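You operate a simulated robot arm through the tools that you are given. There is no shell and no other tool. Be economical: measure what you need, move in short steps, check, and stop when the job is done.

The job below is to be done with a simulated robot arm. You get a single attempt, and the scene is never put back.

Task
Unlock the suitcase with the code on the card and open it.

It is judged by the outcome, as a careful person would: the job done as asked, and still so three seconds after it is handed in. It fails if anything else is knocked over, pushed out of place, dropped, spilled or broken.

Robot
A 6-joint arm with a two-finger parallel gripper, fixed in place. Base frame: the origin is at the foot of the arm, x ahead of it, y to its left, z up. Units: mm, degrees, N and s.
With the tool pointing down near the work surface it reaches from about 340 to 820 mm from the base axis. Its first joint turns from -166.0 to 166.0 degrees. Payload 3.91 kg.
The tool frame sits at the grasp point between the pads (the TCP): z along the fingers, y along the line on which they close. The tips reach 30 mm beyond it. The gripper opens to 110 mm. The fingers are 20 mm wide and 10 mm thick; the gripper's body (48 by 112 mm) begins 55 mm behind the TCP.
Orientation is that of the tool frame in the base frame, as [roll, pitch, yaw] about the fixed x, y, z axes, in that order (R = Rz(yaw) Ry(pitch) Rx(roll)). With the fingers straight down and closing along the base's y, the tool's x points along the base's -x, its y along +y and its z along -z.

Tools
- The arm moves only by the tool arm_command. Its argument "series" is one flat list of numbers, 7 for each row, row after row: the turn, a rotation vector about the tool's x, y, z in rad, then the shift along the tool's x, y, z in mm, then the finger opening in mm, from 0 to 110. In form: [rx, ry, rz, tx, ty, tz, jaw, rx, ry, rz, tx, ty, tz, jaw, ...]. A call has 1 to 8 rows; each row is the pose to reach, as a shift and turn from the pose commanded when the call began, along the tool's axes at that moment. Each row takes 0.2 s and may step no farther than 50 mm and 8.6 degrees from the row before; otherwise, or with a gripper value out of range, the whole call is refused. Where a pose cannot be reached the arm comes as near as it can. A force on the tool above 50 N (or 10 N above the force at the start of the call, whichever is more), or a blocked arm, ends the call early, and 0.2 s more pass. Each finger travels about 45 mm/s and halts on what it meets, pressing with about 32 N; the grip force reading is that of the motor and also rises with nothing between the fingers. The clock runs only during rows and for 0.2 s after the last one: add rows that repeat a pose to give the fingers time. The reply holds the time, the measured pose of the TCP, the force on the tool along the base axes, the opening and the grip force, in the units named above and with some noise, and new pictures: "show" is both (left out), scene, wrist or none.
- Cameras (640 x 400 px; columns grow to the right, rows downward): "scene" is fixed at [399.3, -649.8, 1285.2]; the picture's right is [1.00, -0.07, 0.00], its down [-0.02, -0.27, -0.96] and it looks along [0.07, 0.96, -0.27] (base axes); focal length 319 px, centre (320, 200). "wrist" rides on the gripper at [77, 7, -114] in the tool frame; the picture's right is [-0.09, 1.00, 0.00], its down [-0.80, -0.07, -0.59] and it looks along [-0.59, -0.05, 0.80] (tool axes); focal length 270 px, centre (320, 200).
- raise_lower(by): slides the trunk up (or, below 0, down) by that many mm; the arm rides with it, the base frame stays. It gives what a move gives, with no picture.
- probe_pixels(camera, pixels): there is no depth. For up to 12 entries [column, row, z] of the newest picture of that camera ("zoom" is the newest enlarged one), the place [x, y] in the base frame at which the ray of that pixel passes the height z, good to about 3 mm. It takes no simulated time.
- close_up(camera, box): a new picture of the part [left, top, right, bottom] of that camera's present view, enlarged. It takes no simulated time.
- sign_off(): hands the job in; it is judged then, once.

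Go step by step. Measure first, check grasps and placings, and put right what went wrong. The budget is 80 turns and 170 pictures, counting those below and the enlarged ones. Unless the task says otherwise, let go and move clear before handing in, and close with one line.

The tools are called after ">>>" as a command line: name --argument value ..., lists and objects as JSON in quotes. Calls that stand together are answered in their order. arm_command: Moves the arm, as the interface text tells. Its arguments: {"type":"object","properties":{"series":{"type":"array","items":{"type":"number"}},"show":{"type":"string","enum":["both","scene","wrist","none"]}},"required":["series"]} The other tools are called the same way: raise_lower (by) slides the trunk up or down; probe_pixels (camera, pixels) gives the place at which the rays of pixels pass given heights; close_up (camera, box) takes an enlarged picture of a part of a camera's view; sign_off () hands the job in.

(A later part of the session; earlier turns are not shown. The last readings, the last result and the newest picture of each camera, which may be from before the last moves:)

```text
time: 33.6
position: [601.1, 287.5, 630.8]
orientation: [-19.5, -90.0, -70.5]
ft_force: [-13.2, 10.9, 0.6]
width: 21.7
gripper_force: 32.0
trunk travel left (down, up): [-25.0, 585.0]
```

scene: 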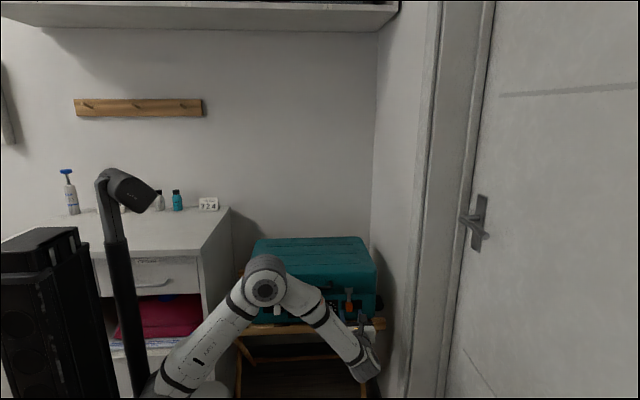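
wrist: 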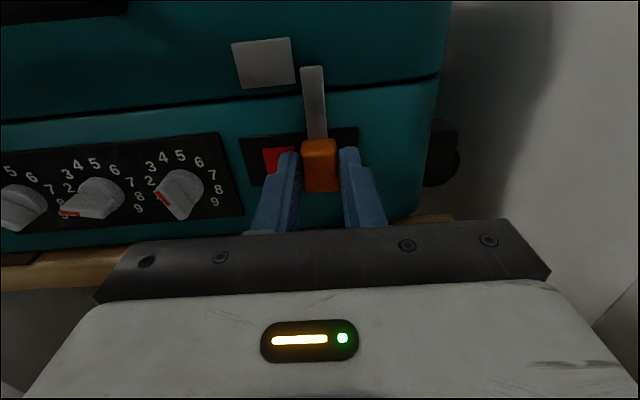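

The wall shadow shifted but the case hardly did relative to the gripper, so the slider hit its stop near +26 mm and the case was then dragged a few mm. I'll release, back off and check in the scene view.

>>> arm_command --series '[0, 0, 0, 0, 0, 0, 30, 0, 0, 0, 0, 0, 0, 45, 0, 0, 0, 0, 0, -30, 45, 0, 0, 0, 0, 0, -60, 45, 0, 0, 0, 0, -20, -100, 45]' --show "both"

>>> close_up --camera "scene" --box '[210, 220, 402, 340]'

>>> close_up --camera "scene" --box '[256, 270, 384, 350]'

```text
time: 34.8
position: [581.5, 183.2, 627.9]
orientation: [13.1, -89.9, -103.2]
ft_force: [0.5, 0.7, 0.7]
width: 44.9
gripper_force: 0.1
trunk travel left (down, up): [-25.0, 585.0]
```

scene: 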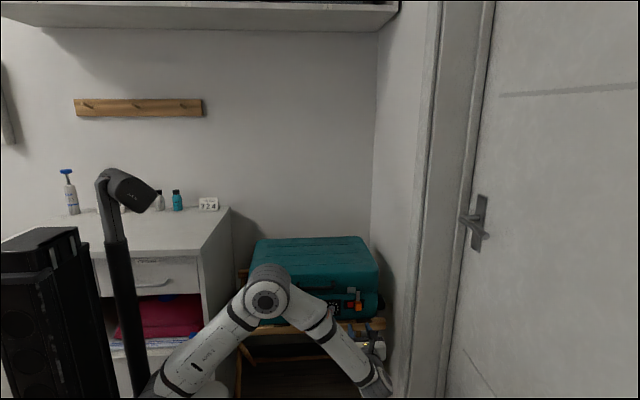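
wrist: 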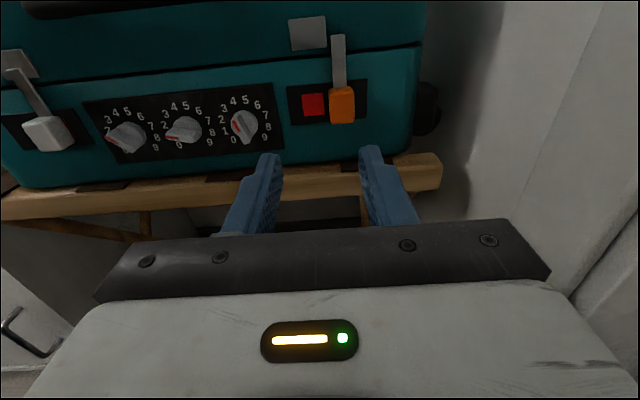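

```text
3.33 times, centred on (306, 280) of scene
```

zoom: 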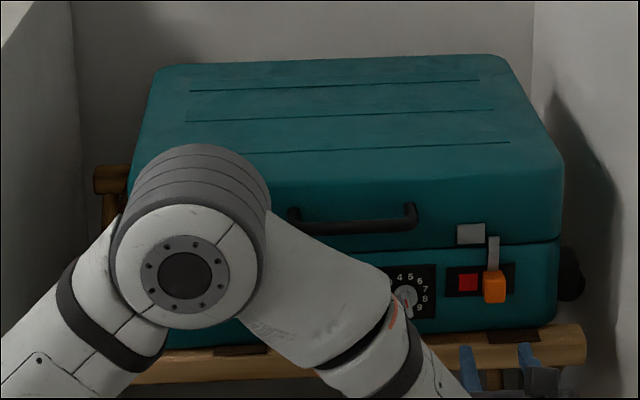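

```text
5.00 times, centred on (320, 310) of scene
```

zoom: 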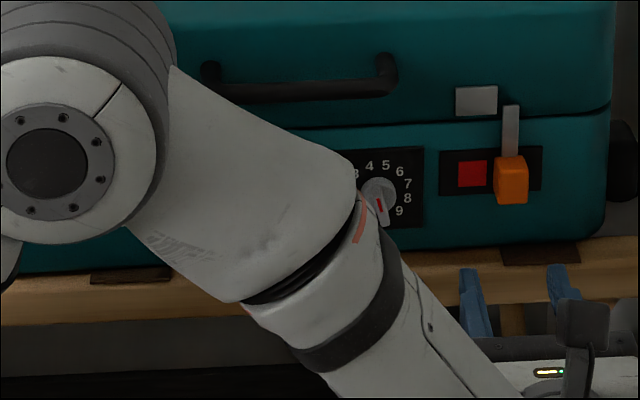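

The orange latch is clear. The front of the case has yawed about 10 mm to +x; pulling the left slider outward against its stop can bring it back. I'll move to the white slider.

>>> arm_command --series '[0, 0, 0, 0, -40, 5, 50, 0, 0, 0, 0, -80, 10, 50, 0, 0, 0, 0, -120, 15, 50, 0, 0, 0, 0, -160, 20, 50, 0, 0, 0, 0, -200, 25, 50, 0, 0, 0, 1, -240, 25, 50, 0, 0, 0, 2, -253, 25, 50]' --show "both"

>>> close_up --camera "wrist" --box '[220, 60, 444, 200]'

```text
time: 36.4
position: [352.4, 206.5, 636.1]
orientation: [-101.9, -90.0, 11.8]
ft_force: [0.7, -0.2, 0.1]
width: 50.2
gripper_force: 0.1
out of reach, approached as far as the arm can: row 6, 7
trunk travel left (down, up): [-25.0, 585.0]
```

scene: 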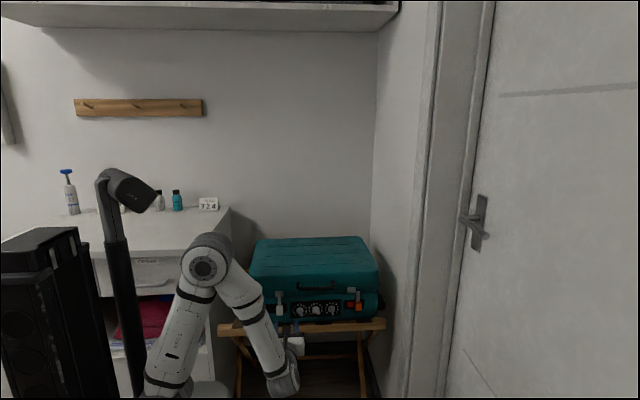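
wrist: 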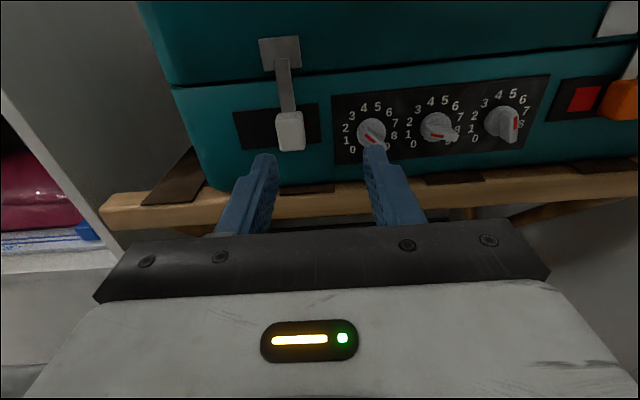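

```text
2.86 times, centred on (332, 130) of wrist
```

zoom: 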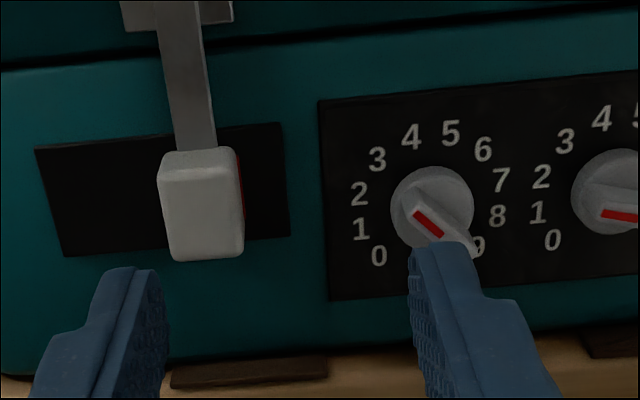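

The arm can't hold this square-on pose any closer in; the white slider is at about (329, 300, 629). I'll push it from its inner side with closed fingers instead, yawing the tool 25° so the wrist stays reachable. First comes the yaw.

>>> arm_command --series '[0, 0, 0, 0, 20, -10, 30, 0.14, 0, 0, 0, 40, -20, 10, 0.28, 0, 0, 0, 50, -20, 0, 0.436, 0, 0, 0, 55, -20, 0, 0.436, 0, 0, 0, 55, -20, 0]' --show "none"

```text
refused: row 4 steps farther than a row can; nothing moved
```

>>> arm_command --series '[0, 0, 0, 0, 20, -10, 30, 0.14, 0, 0, 0, 40, -20, 10, 0.28, 0, 0, 0, 50, -20, 0, 0.42, 0, 0, 0, 55, -20, 0, 0.436, 0, 0, 0, 55, -20, 0]' --show "wrist"

```text
time: 37.6
position: [407.0, 189.6, 635.2]
orientation: [-94.7, -90.0, 29.7]
ft_force: [0.5, 0.6, -0.1]
width: 0.0
gripper_force: 31.9
trunk travel left (down, up): [-25.0, 585.0]
```

wrist: 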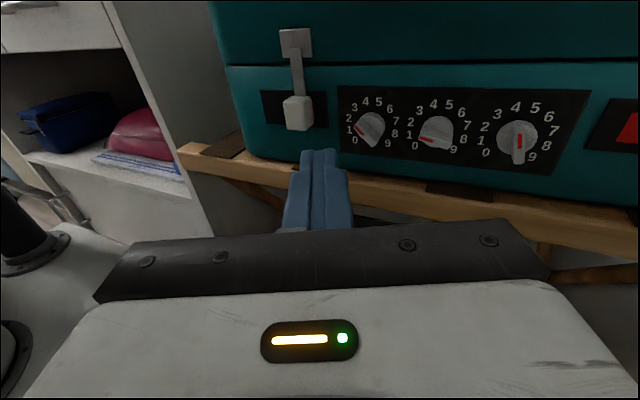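

The yaw is done. I'll move to a standoff 50 mm behind the entry point, aiming at the gap between the slider and dial 1.

>>> arm_command --series '[0, 0, 0, -2, 4, 27, 0, 0, 0, 0, -4, 8.4, 53.5, 0]' --show "wrist"

>>> close_up --camera "wrist" --box '[220, 60, 444, 200]'

```text
time: 38.2
position: [390.0, 239.7, 630.4]
orientation: [-14.9, -90.0, -50.1]
ft_force: [0.3, 0.0, -0.4]
width: 0.0
gripper_force: 32.0
trunk travel left (down, up): [-25.0, 585.0]
```

wrist: 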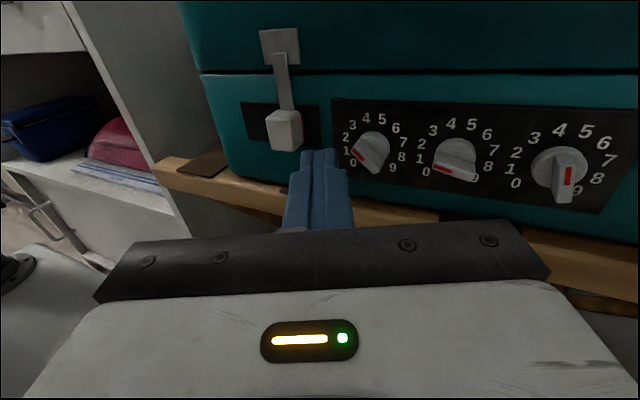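

```text
2.86 times, centred on (332, 130) of wrist
```

zoom: 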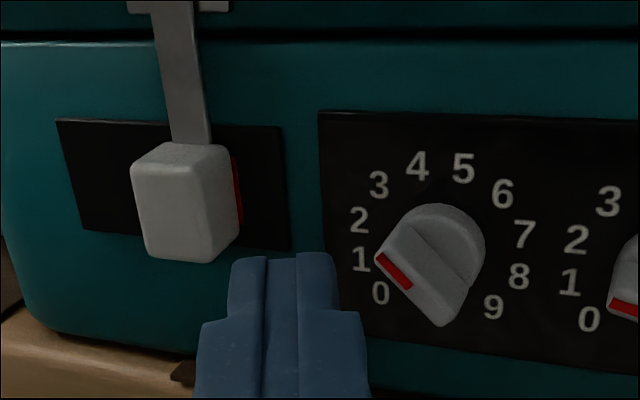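

The projected tip lands at zoom (286,200), just right of the block's edge at about 240 and well clear of dial 1 at about 375. I'll shift 3 mm right and advance.

>>> arm_command --series '[0, 0, 0, 0, 3, 20, 0, 0, 0, 0, 0, 3, 38, 0, 0, 0, 0, 0, 3, 48, 0]' --show "wrist"

>>> close_up --camera "wrist" --box '[220, 60, 444, 200]'

```text
time: 39.0
position: [373.3, 286.4, 631.0]
orientation: [-41.2, -90.0, -23.9]
ft_force: [-1.5, 0.1, 0.2]
width: 0.0
gripper_force: 32.0
trunk travel left (down, up): [-25.0, 585.0]
```

wrist: 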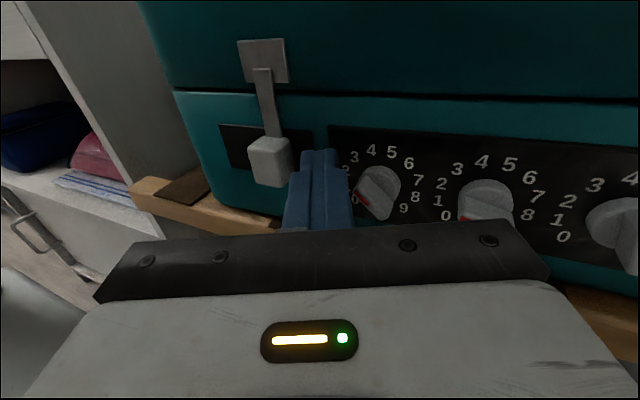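

```text
2.86 times, centred on (332, 130) of wrist
```

zoom: 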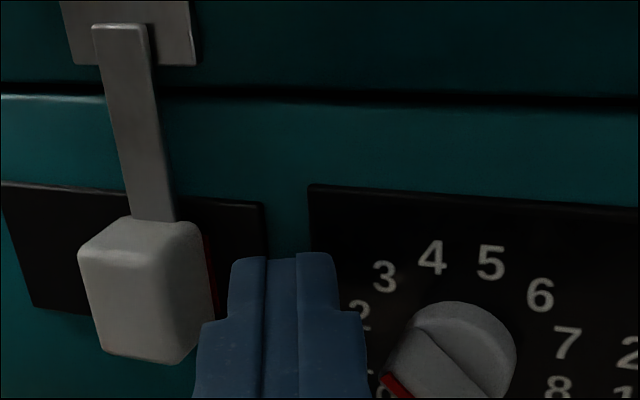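

The finger sits between the slider and dial 1 with no contact. I'll push straight along -x.

>>> arm_command --series '[0, 0, 0, 0, -4.5, 2.1, 0, 0, 0, 0, 0, -9.1, 4.2, 0, 0, 0, 0, 0, -13.6, 6.3, 0, 0, 0, 0, 0, -18.1, 8.5, 0, 0, 0, 0, 0, -22.6, 10.6, 0, 0, 0, 0, 0, -26, 12.2, 0]' --show "wrist"

>>> close_up --camera "wrist" --box '[200, 40, 424, 180]'

```text
time: 40.4
position: [345.1, 288.5, 632.0]
orientation: [3.5, -89.9, -68.5]
ft_force: [-0.8, 0.9, -0.3]
width: 0.0
gripper_force: 31.6
trunk travel left (down, up): [-25.0, 585.0]
```

wrist: 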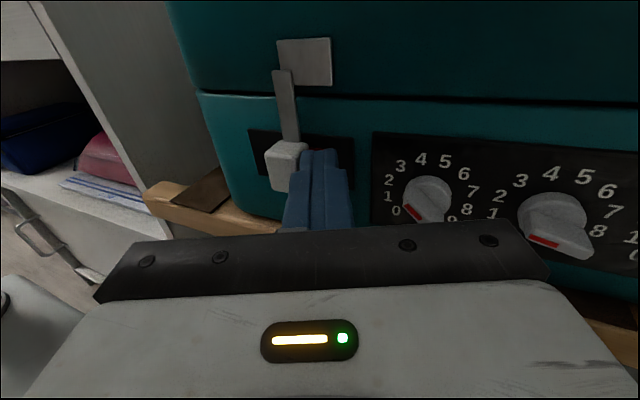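

```text
2.86 times, centred on (312, 110) of wrist
```

zoom: 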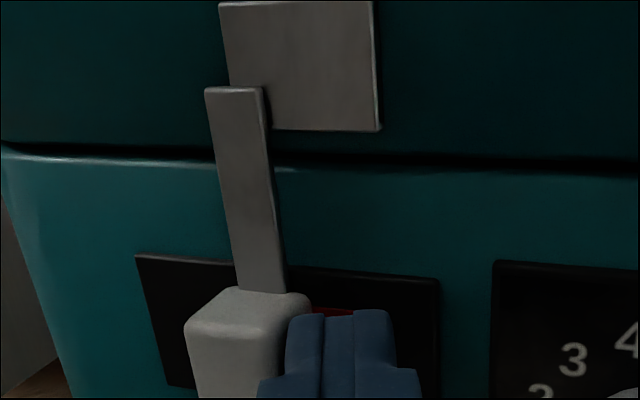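

The slider moves freely and needs about 10 mm more. I'll continue.

>>> arm_command --series '[0, 0, 0, 0, -3.6, 1.7, 0, 0, 0, 0, 0, -7.2, 3.4, 0, 0, 0, 0, 0, -10.9, 5.1, 0]' --show "both"

>>> close_up --camera "wrist" --box '[200, 40, 424, 180]'

>>> close_up --camera "scene" --box '[210, 220, 402, 340]'

```text
time: 41.2
position: [334.4, 287.4, 632.4]
orientation: [73.0, -90.0, -138.1]
ft_force: [4.5, 0.1, -0.3]
width: 0.0
gripper_force: 31.8
trunk travel left (down, up): [-25.0, 585.0]
```

scene: 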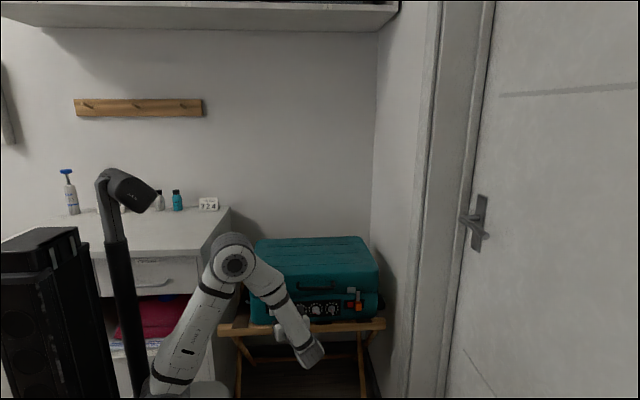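
wrist: 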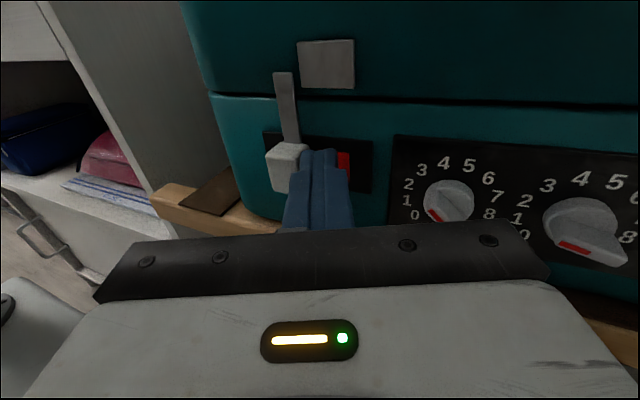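

```text
2.86 times, centred on (312, 110) of wrist
```

zoom: 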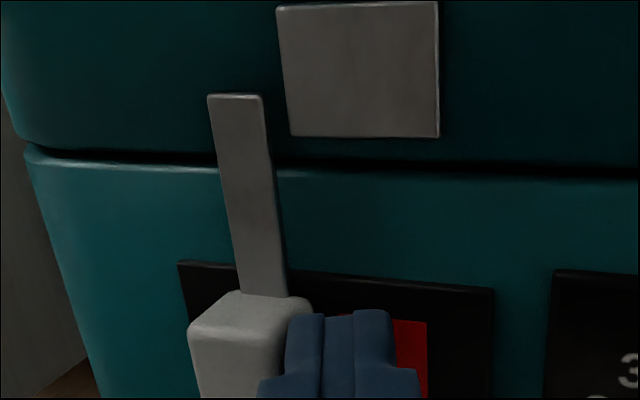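

```text
3.33 times, centred on (306, 280) of scene
```

zoom: 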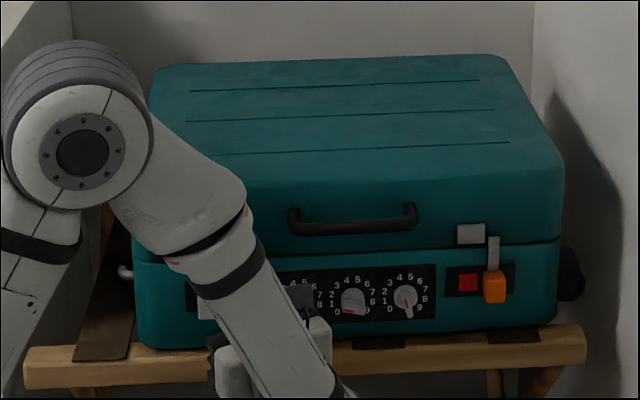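

Both arms have cleared their plates. I'll push about 9 mm further, which takes the slider to its stop and nudges the case back toward its original position.

>>> arm_command --series '[0, 0, 0, 0, -2.7, 1.3, 0, 0, 0, 0, 0, -5.4, 2.5, 0, 0, 0, 0, 0, -8.2, 3.8, 0]' --show "both"

>>> close_up --camera "scene" --box '[210, 220, 402, 340]'

```text
time: 42.0
position: [326.2, 287.2, 632.2]
orientation: [19.4, -89.8, -84.5]
ft_force: [19.5, 3.3, 14.7]
width: 0.2
gripper_force: 31.9
trunk travel left (down, up): [-25.0, 585.0]
```

scene: 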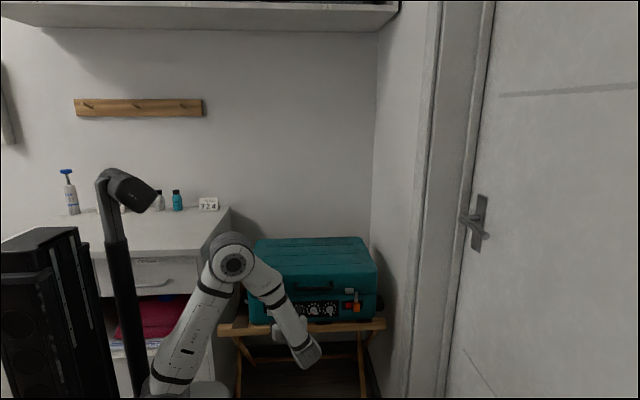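
wrist: 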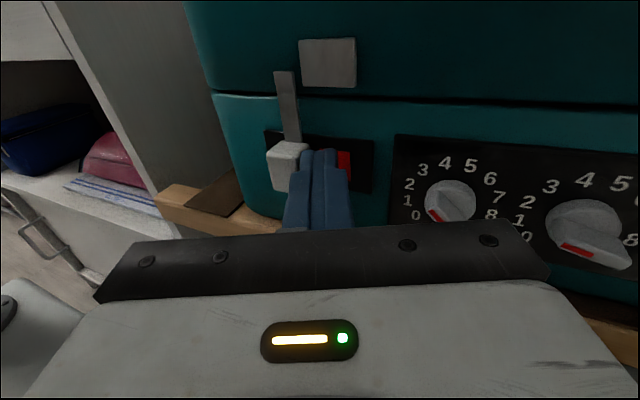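

```text
3.33 times, centred on (306, 280) of scene
```

zoom: 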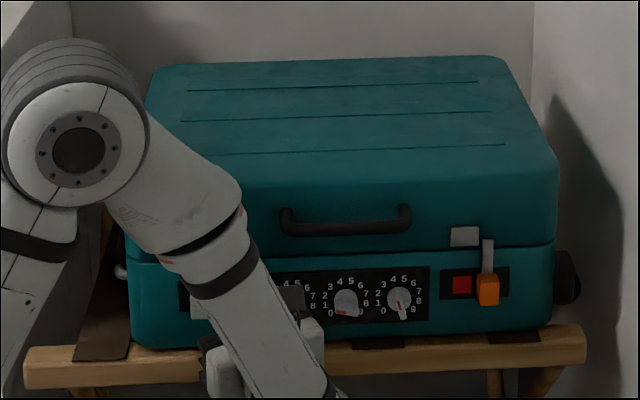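

The case is back within a few mm of where it began, and both latches are clear with red showing. I'll retract and straighten the tool, then look at the handle.

>>> arm_command --series '[0, 0, 0, 0, 7.2, -3.4, 0, 0, 0, 0, 0, 7.2, -30, 0, 0, 0, 0, 0, 7.2, -65, 0, 0, 0, 0, 15, 40, -100, 0, -0.14, 0, 0, 35, 70, -110, 20, -0.28, 0, 0, 55, 100, -110, 40, -0.42, 0, 0, 75, 120, -110, 40, -0.436, 0, 0, 85, 130, -110, 40]' --show "both"

>>> close_up --camera "scene" --box '[256, 270, 384, 350]'

```text
refused: row 4 steps farther than a row can; nothing moved
```

```text
5.00 times, centred on (320, 310) of scene
```

zoom: 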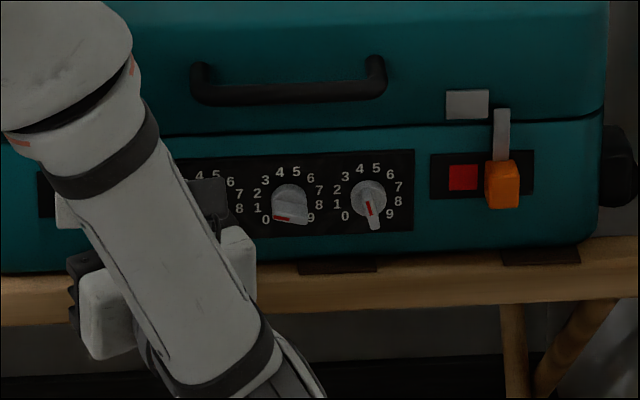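

>>> arm_command --series '[0, 0, 0, 0, 7.2, -3.4, 0, 0, 0, 0, 0, 7.2, -30, 0, 0, 0, 0, 0, 7.2, -65, 0, 0, 0, 0, 15, 30, -100, 0, -0.14, 0, 0, 35, 60, -110, 20, -0.28, 0, 0, 55, 90, -110, 40, -0.42, 0, 0, 75, 120, -110, 40, -0.436, 0, 0, 85, 130, -110, 40]' --show "both"

>>> close_up --camera "scene" --box '[256, 270, 384, 350]'

```text
time: 43.8
position: [489.6, 239.7, 716.1]
orientation: [118.8, -89.9, 151.2]
ft_force: [-0.3, 0.4, -0.8]
width: 40.0
gripper_force: 0.1
trunk travel left (down, up): [-25.0, 585.0]
```

scene: 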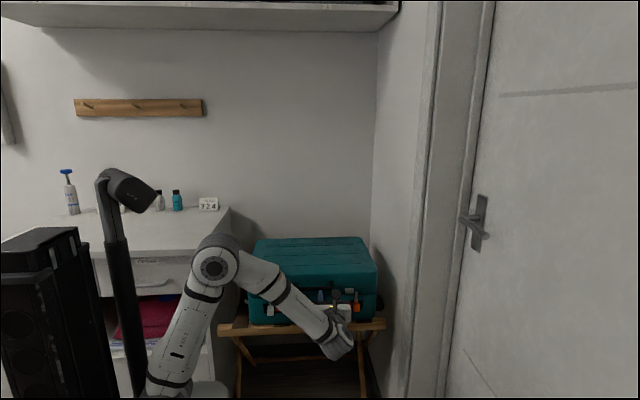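
wrist: 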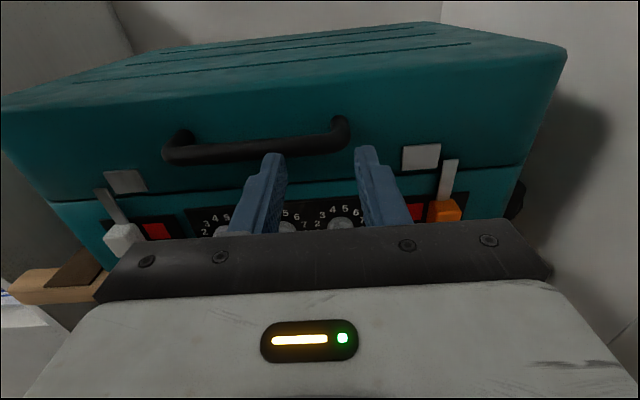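

```text
5.00 times, centred on (320, 310) of scene
```

zoom: 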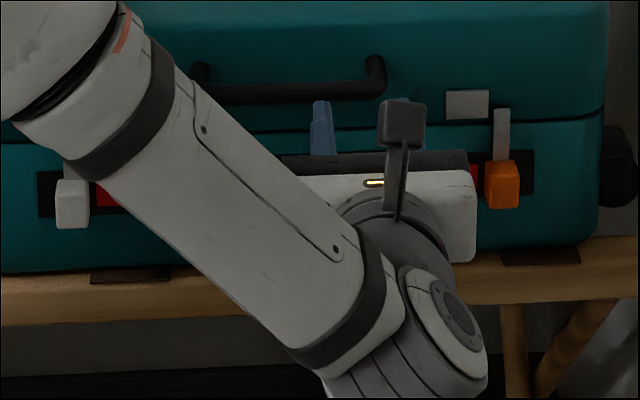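

Both latches show open and the handle bar is fully visible: wrist (262,150), scene (314,289). I'll measure the handle, the seam and the wall behind.

>>> probe_pixels --camera "wrist" --pixels '[[262, 150, 690], [262, 150, 700], [262, 150, 710], [262, 150, 720], [170, 156, 705], [345, 145, 705], [300, 175, 670], [300, 175, 660]]'

>>> probe_pixels --camera "scene" --pixels '[[314, 288.6, 690], [314, 288.6, 700], [314, 288.6, 710], [314, 288.6, 720], [202, 206, 860], [372, 291.5, 670], [372, 291.5, 660], [372, 291.5, 650]]'

>>> close_up --camera "wrist" --box '[150, 100, 374, 240]'

```text
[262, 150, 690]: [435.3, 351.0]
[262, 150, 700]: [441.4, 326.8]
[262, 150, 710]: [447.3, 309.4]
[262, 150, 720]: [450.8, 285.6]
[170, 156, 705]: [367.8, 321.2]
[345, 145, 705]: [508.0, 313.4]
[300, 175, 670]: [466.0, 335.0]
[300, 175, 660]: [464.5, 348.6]
```

```text
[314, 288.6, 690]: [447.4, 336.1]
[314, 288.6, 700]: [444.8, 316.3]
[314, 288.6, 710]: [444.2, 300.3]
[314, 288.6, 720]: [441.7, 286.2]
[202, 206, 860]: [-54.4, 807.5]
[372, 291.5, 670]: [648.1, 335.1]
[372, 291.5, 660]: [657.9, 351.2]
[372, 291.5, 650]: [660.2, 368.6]
```

```text
2.86 times, centred on (262, 170) of wrist
```

zoom: 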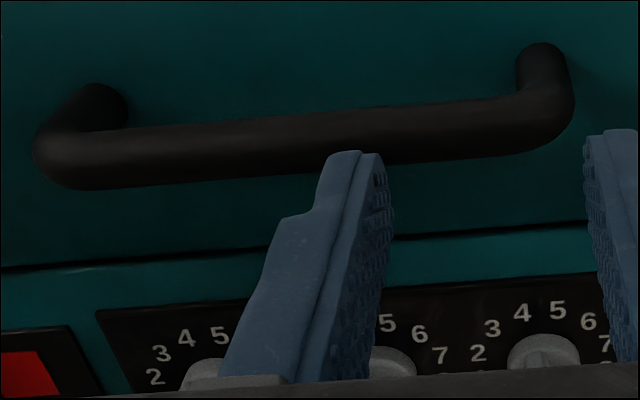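

The bar is at about y≈288, z≈717, spanning x 375–510. I'll back off and roll the tool -90° so that the jaws close vertically, centred at x≈443.

>>> arm_command --series '[0, 0, 0, 0, 0, -40, 50, 0, 0, -0.14, 0, -20, -50, 60, 0, 0, -0.28, 0, -46, -50, 60, 0, 0, -0.42, 0, -46, -50, 60, 0, 0, -0.56, 0, -46, -50, 60, 0, 0, -0.7, 0, -46, -50, 60, 0, 0, -0.84, 0, -46, -50, 60, 0, 0, -0.98, 0, -46, -50, 60]' --show "none"

>>> arm_command --series '[0, 0, -0.14, 0, 0, 0, 60, 0, 0, -0.28, 0, 0, 0, 60, 0, 0, -0.42, 0, 0, 0, 60, 0, 0, -0.56, 0, 0, 0, 60, 0, 0, -0.591, 0, 0, 0, 60]' --show "both"

>>> close_up --camera "scene" --box '[256, 250, 384, 330]'

```text
time: 45.6
position: [444.0, 191.1, 716.6]
orientation: [90.0, -33.8, -179.9]
ft_force: [0.2, -0.6, 0.8]
width: 60.1
gripper_force: 0.1
trunk travel left (down, up): [-25.0, 585.0]
```

```text
time: 46.8
position: [443.7, 190.3, 715.8]
orientation: [90.1, 0.1, 179.9]
ft_force: [0.0, -0.3, -1.0]
width: 59.9
gripper_force: 0.0
trunk travel left (down, up): [-25.0, 585.0]
```

scene: 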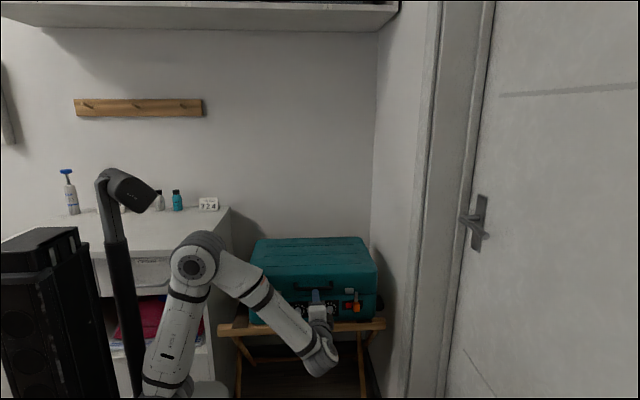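
wrist: 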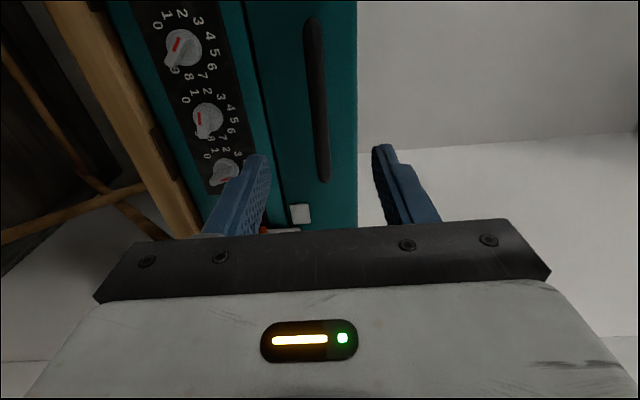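

```text
5.00 times, centred on (320, 290) of scene
```

zoom: 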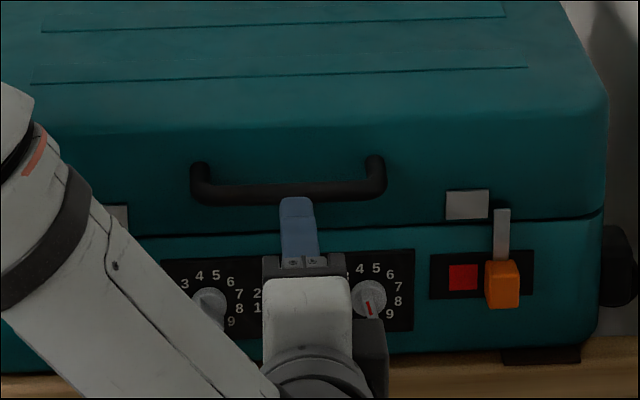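

The bar lines up with the jaw centre (col ~319 at row 121). I'll advance until the bar is between the pads, then close.

>>> arm_command --series '[0, 0, 0, 0, 0, 35, 60, 0, 0, 0, 0, 0, 65, 60, 0, 0, 0, 0, 0, 88, 60]' --show "wrist"

>>> arm_command --series '[0, 0, 0, 0, 0, 0, 45, 0, 0, 0, 0, 0, 0, 30, 0, 0, 0, 0, 0, 0, 15, 0, 0, 0, 0, 0, 0, 5, 0, 0, 0, 0, 0, 0, 5]' --show "both"

```text
time: 47.6
position: [441.5, 281.7, 715.0]
orientation: [90.1, 0.0, 179.9]
ft_force: [1.0, -1.0, -0.1]
width: 60.1
gripper_force: 0.0
trunk travel left (down, up): [-25.0, 585.0]
```

wrist: 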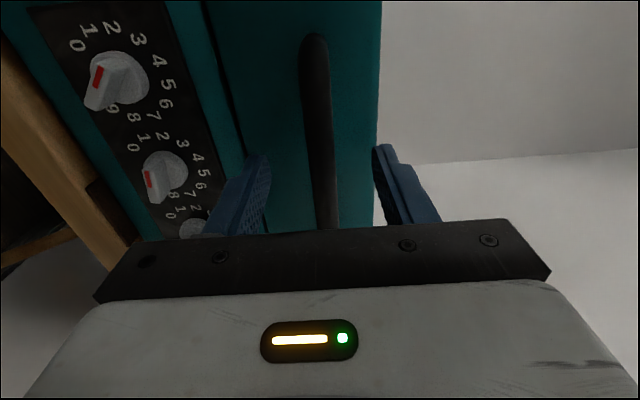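

```text
time: 48.8
position: [441.5, 280.4, 718.1]
orientation: [89.8, 0.2, -180.0]
ft_force: [6.1, 7.2, 21.1]
width: 13.7
gripper_force: 31.4
trunk travel left (down, up): [-25.0, 585.0]
```

scene: 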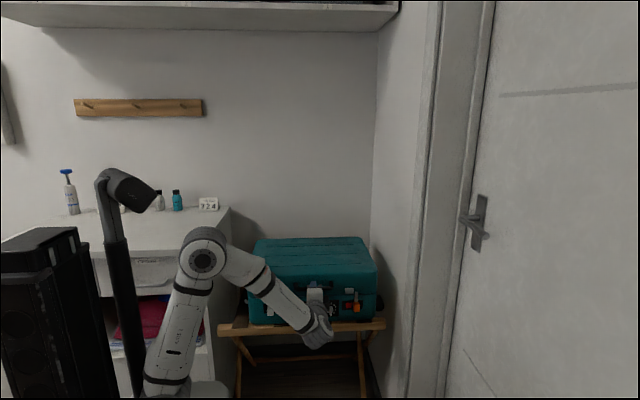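
wrist: 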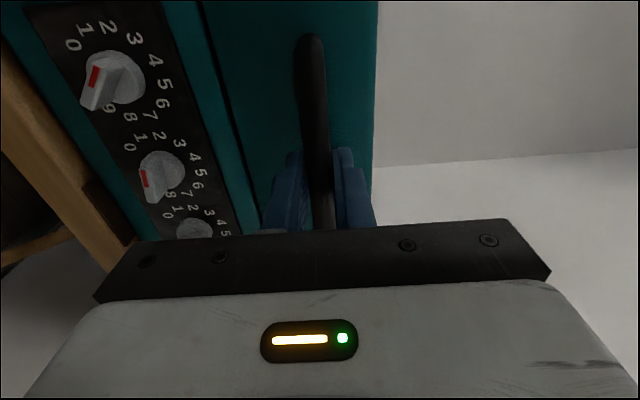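

The handle is held at 13.7 mm. I'll lift along an arc about the rear hinge (y≈640, z≈672), trying the first 12° slowly.

>>> arm_command --series '[0.0262, 0, 0, 0, 9.4, 1.4, 5, 0.0524, 0, 0, 0, 18.8, 2.9, 5, 0.0785, 0, 0, 0, 28.1, 4.8, 5, 0.1047, 0, 0, 0, 37.4, 6.8, 5, 0.1571, 0, 0, 0, 55.7, 11.6, 5, 0.2094, 0, 0, 0, 73.8, 17.4, 5]' --show "both"

>>> close_up --camera "scene" --box '[210, 220, 402, 340]'

```text
time: 50.2
position: [443.6, 297.9, 789.9]
orientation: [102.2, -0.1, 180.0]
ft_force: [-7.0, 9.4, -0.1]
width: 13.8
gripper_force: 32.0
trunk travel left (down, up): [-25.0, 585.0]
```

scene: 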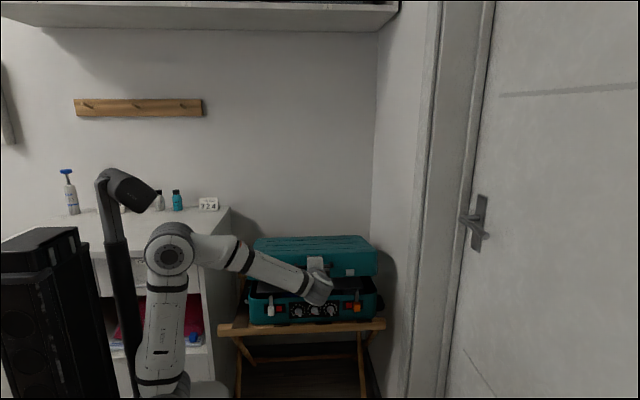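
wrist: 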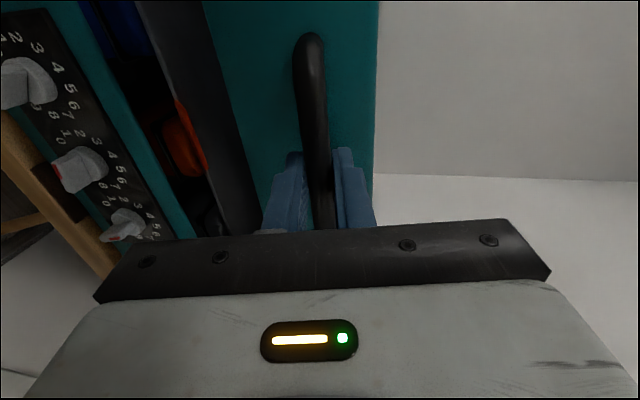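

```text
3.33 times, centred on (306, 280) of scene
```

zoom: 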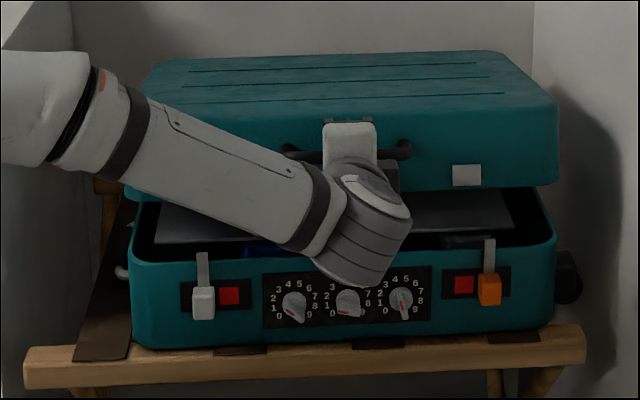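

The lid lifts smoothly with low forces, and the hinge model fits. I'll continue the same arc for another 24°.

>>> arm_command --series '[0.0524, 0, 0, 0, 18.8, 2.9, 5, 0.1047, 0, 0, 0, 37.4, 6.8, 5, 0.1571, 0, 0, 0, 55.7, 11.6, 5, 0.2094, 0, 0, 0, 73.8, 17.4, 5, 0.3142, 0, 0, 0, 109, 31.8, 5, 0.4189, 0, 0, 0, 142.4, 49.8, 5]' --show "both"

```text
time: 51.6
position: [444.0, 374.4, 920.8]
orientation: [125.9, 0.1, -180.0]
ft_force: [-2.2, -11.7, 6.4]
width: 13.7
gripper_force: 31.4
trunk travel left (down, up): [-25.0, 585.0]
```

scene: 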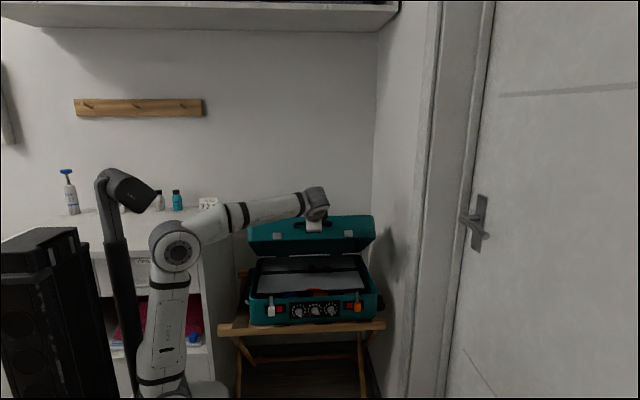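
wrist: 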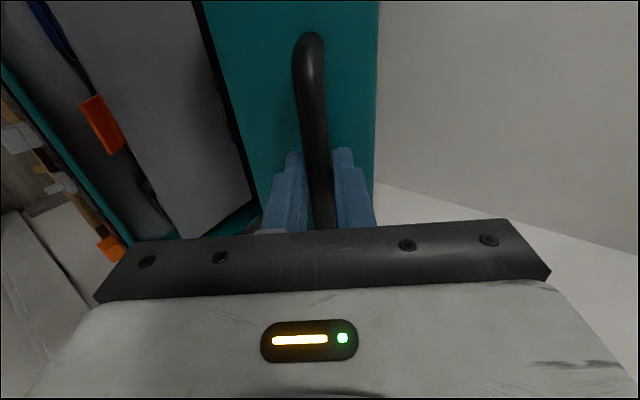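

At θ≈36° all is well. Before swinging further I'll check the counter's corner relative to the arm.

>>> probe_pixels --camera "scene" --pixels '[[203, 249, 860], [230, 208, 860], [208, 204, 880]]'

>>> arm_command --series '[0.0524, 0, 0, 0, 18.8, 2.9, 5, 0.1047, 0, 0, 0, 37.4, 6.8, 5, 0.1571, 0, 0, 0, 55.7, 11.6, 5, 0.2094, 0, 0, 0, 73.8, 17.4, 5]' --show "both"

>>> close_up --camera "scene" --box '[120, 170, 408, 350]'

```text
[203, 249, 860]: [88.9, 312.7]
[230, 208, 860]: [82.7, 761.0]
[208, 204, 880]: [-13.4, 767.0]
```

```text
time: 52.6
position: [442.9, 432.4, 971.5]
orientation: [137.9, 0.0, 179.9]
ft_force: [3.0, -17.2, 21.0]
width: 13.9
gripper_force: 32.2
trunk travel left (down, up): [-25.0, 585.0]
```

scene: 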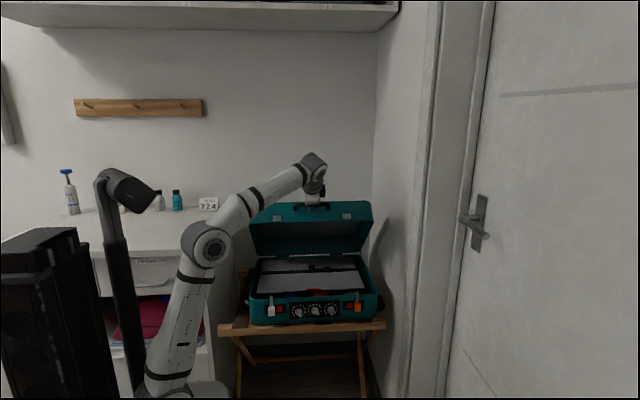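
wrist: 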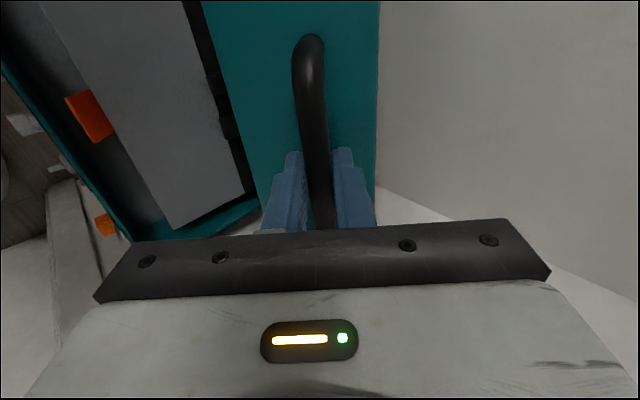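

```text
2.22 times, centred on (264, 260) of scene
```

zoom: 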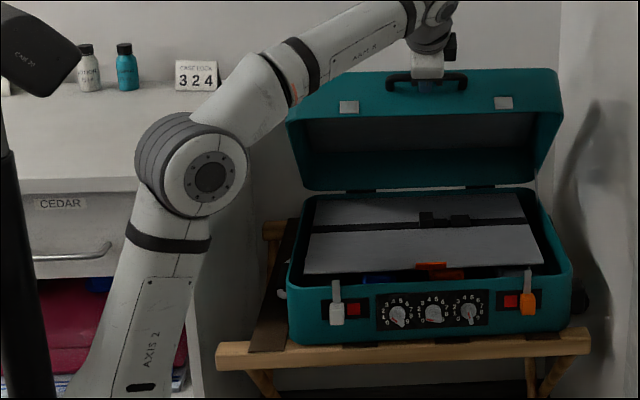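

The counter corner (89,313) is clear of the arm. The force (-17,+21) points radially outward, so the true hinge is a few mm higher. I'll relax 4 mm outward and continue 12° with a corrected arc.

>>> arm_command --series '[0.0524, 0, 0, 0, 18.8, -0.5, 5, 0.1047, 0, 0, 0, 37.4, 2.2, 5, 0.1571, 0, 0, 0, 55.8, 6.7, 5, 0.2094, 0, 0, 0, 74, 12.2, 5]' --show "both"

```text
time: 53.6
position: [429.0, 473.9, 984.0]
orientation: [149.7, 0.2, 180.0]
ft_force: [7.4, -14.7, 23.9]
width: 13.4
gripper_force: 32.3
out of reach, approached as far as the arm can: row 3, 4
trunk travel left (down, up): [-25.0, 585.0]
```

scene: 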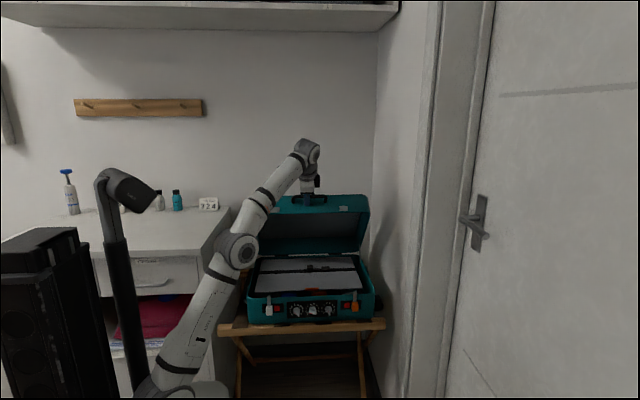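
wrist: 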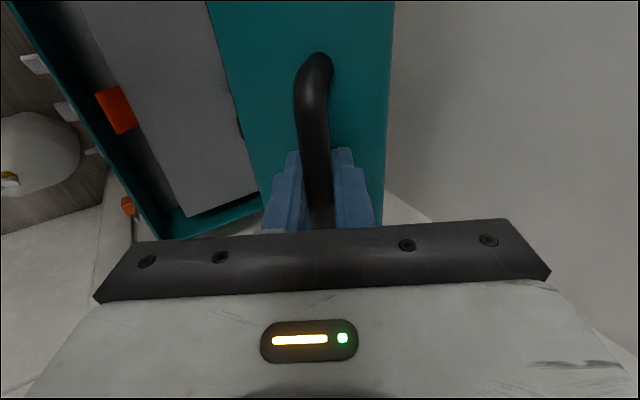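

The arm ran out of reach at about θ≈55° because the trunk is low (x has drifted to 429). I'll back down 9° and loosen the jaws slightly, so that the bar rests caged on the lower finger, and see whether the lid holds itself.

>>> arm_command --series '[-0.0524, 0, 0, 0, -18.9, -1.6, 5, -0.1047, 0, 0, 0, -37.85, -2.2, 5, -0.1571, 0, 0, 0, -56.8, -1.8, 5, -0.1571, 0, 0, 0, -56.8, -1.8, 20, -0.1571, 0, 0, 0, -56.8, -1.8, 26]' --show "both"

>>> close_up --camera "scene" --box '[210, 140, 402, 260]'

```text
time: 54.8
position: [427.3, 425.7, 955.5]
orientation: [140.9, -0.1, 180.0]
ft_force: [-1.0, -2.4, -2.7]
width: 27.0
gripper_force: 0.5
trunk travel left (down, up): [-25.0, 585.0]
```

scene: 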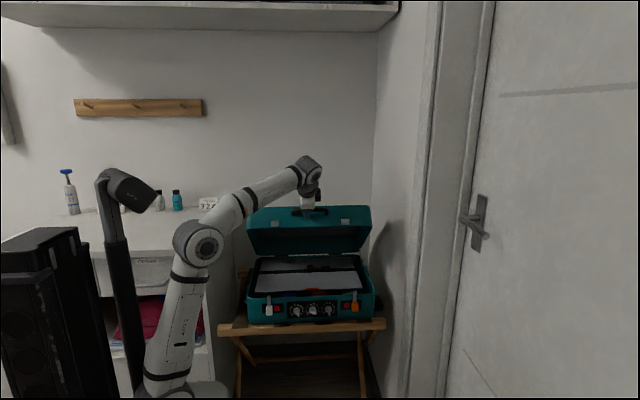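
wrist: 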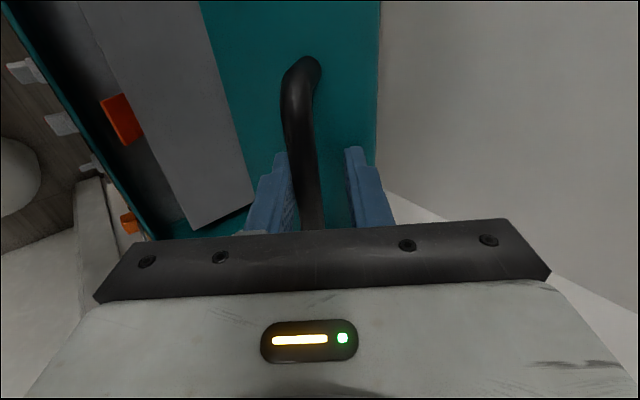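

```text
3.33 times, centred on (306, 200) of scene
```

zoom: 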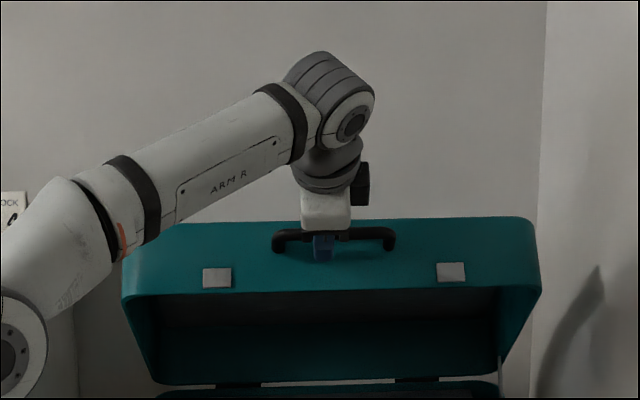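

Forces are almost zero with the jaws loose. I'll open them a little more to see whether the bar follows the lower finger down or the lid stays by itself.

>>> arm_command --series '[0, 0, 0, 0, 0, 0, 38, 0, 0, 0, 0, 0, 0, 46, 0, 0, 0, 0, 0, 0, 46]' --show "both"

>>> close_up --camera "scene" --box '[210, 220, 402, 340]'

```text
time: 55.6
position: [427.2, 423.7, 956.6]
orientation: [140.9, 0.0, 180.0]
ft_force: [0.2, -2.8, -0.3]
width: 46.9
gripper_force: 0.6
trunk travel left (down, up): [-25.0, 585.0]
```

scene: 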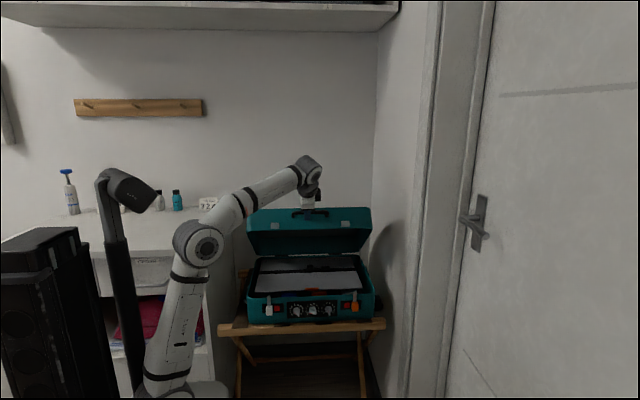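
wrist: 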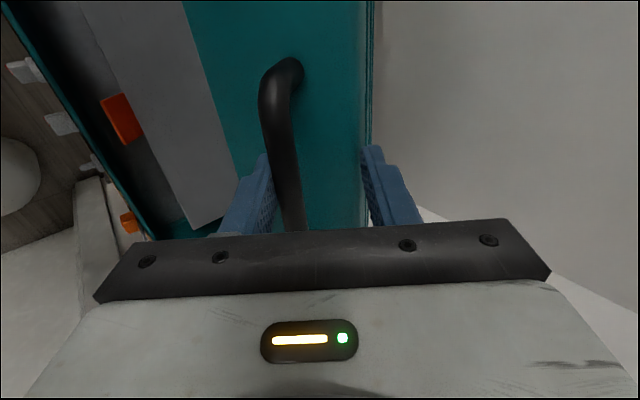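

```text
3.33 times, centred on (306, 280) of scene
```

zoom: 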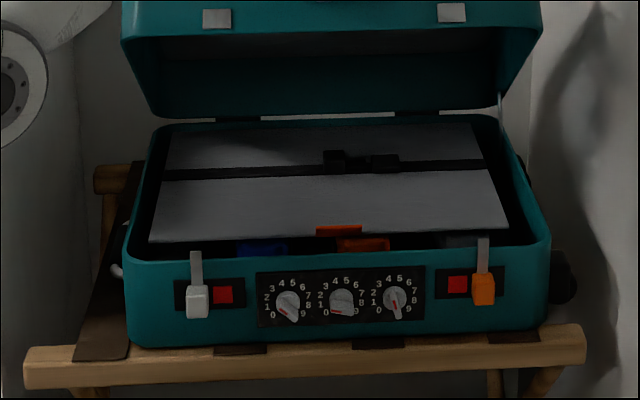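

The bar followed the finger, so the lid doesn't hold itself yet. It is light, and a stay rod is visible at the right. The case is back at its original spot. I'll carry the lid on the lower finger and gain reach by raising the trunk in small steps, sliding the tool back in after each.

>>> raise_lower --by 14

>>> arm_command --series '[0.013, 0, 0, 0, 0, 6, 40, 0.026, 0, 0, 0, 0, 11, 40]' --show "both"

```text
time: 56.2
position: [427.4, 425.6, 971.4]
orientation: [141.0, 0.0, -180.0]
ft_force: [-0.2, -2.4, -1.6]
width: 47.2
gripper_force: 1.3
trunk travel left (down, up): [-39.0, 571.0]
```

```text
time: 56.9
position: [427.0, 432.2, 961.8]
orientation: [142.4, 0.0, -180.0]
ft_force: [-0.2, -2.9, 1.5]
width: 41.5
gripper_force: 0.9
trunk travel left (down, up): [-39.0, 571.0]
```

scene: 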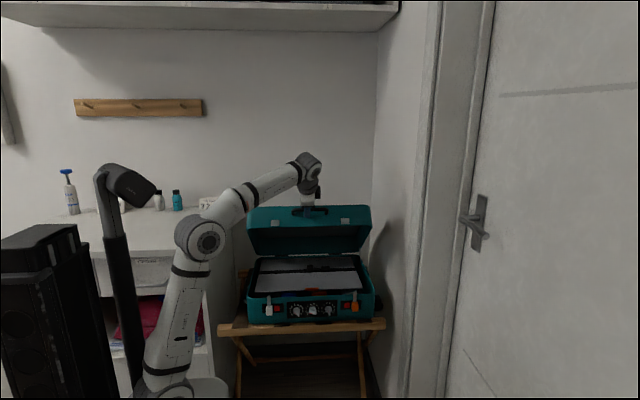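
wrist: 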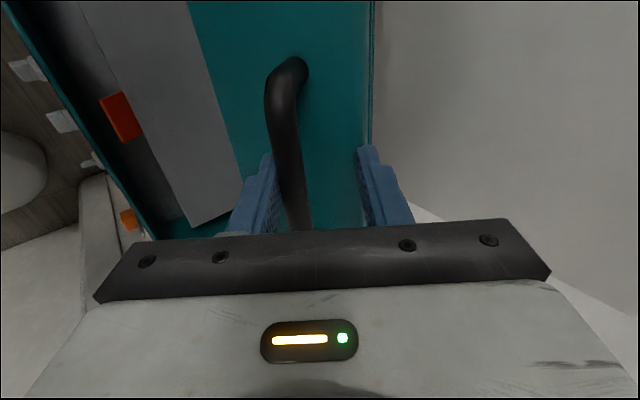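

That works: forces stay under 3 N. I'll repeat it several times.

>>> raise_lower --by 16

>>> arm_command --series '[0.013, 0, 0, 0, 0, 6, 40, 0.026, 0, 0, 0, 0, 12.5, 40]' --show "none"

>>> raise_lower --by 16

>>> arm_command --series '[0.013, 0, 0, 0, 0, 6, 40, 0.026, 0, 0, 0, 0, 12.5, 40]' --show "none"

>>> raise_lower --by 16

>>> arm_command --series '[0.013, 0, 0, 0, 0, 6, 40, 0.026, 0, 0, 0, 0, 12.5, 40]' --show "both"

```text
time: 57.5
position: [427.3, 433.0, 978.4]
orientation: [142.5, 0.0, 180.0]
ft_force: [-0.1, -2.7, -0.3]
width: 40.9
gripper_force: 0.9
trunk travel left (down, up): [-55.0, 555.0]
```

```text
time: 58.1
position: [427.9, 440.2, 967.4]
orientation: [144.0, 0.0, 179.8]
ft_force: [0.5, -1.1, 0.1]
width: 41.5
gripper_force: 1.5
trunk travel left (down, up): [-55.0, 555.0]
```

```text
time: 58.7
position: [427.2, 439.7, 984.2]
orientation: [144.0, -0.1, 179.9]
ft_force: [-0.1, -2.2, -1.3]
width: 41.1
gripper_force: 0.8
trunk travel left (down, up): [-71.0, 539.0]
```

```text
time: 59.3
position: [425.5, 446.5, 973.2]
orientation: [145.4, 0.0, -180.0]
ft_force: [0.4, -0.8, -0.9]
width: 40.6
gripper_force: 1.4
trunk travel left (down, up): [-71.0, 539.0]
```

```text
time: 59.9
position: [426.7, 447.1, 990.0]
orientation: [145.4, 0.0, 179.9]
ft_force: [-0.4, -1.2, 0.1]
width: 41.1
gripper_force: 1.0
trunk travel left (down, up): [-87.0, 523.0]
```

```text
time: 60.5
position: [428.0, 453.3, 978.4]
orientation: [147.0, 0.1, 179.8]
ft_force: [-0.6, -2.7, -0.5]
width: 40.9
gripper_force: 1.4
trunk travel left (down, up): [-87.0, 523.0]
```

scene: 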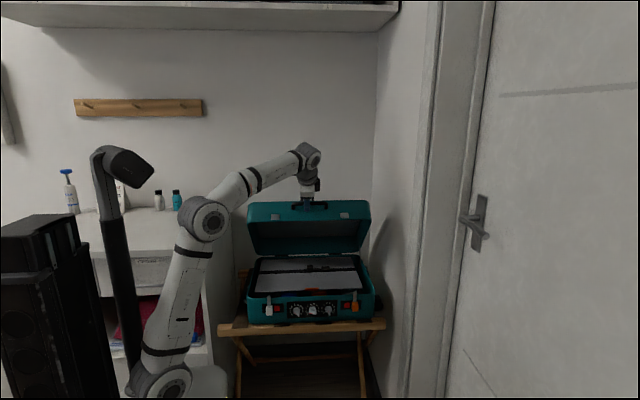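
wrist: 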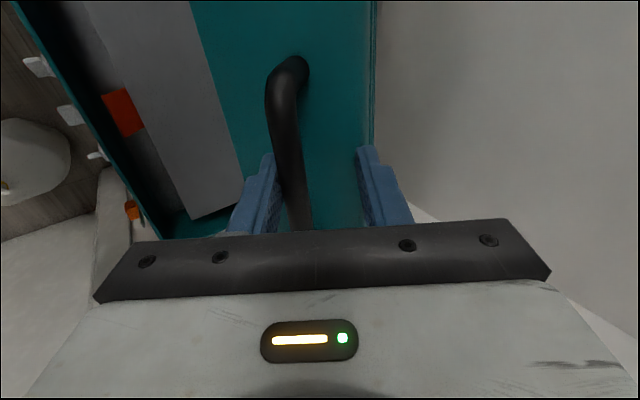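

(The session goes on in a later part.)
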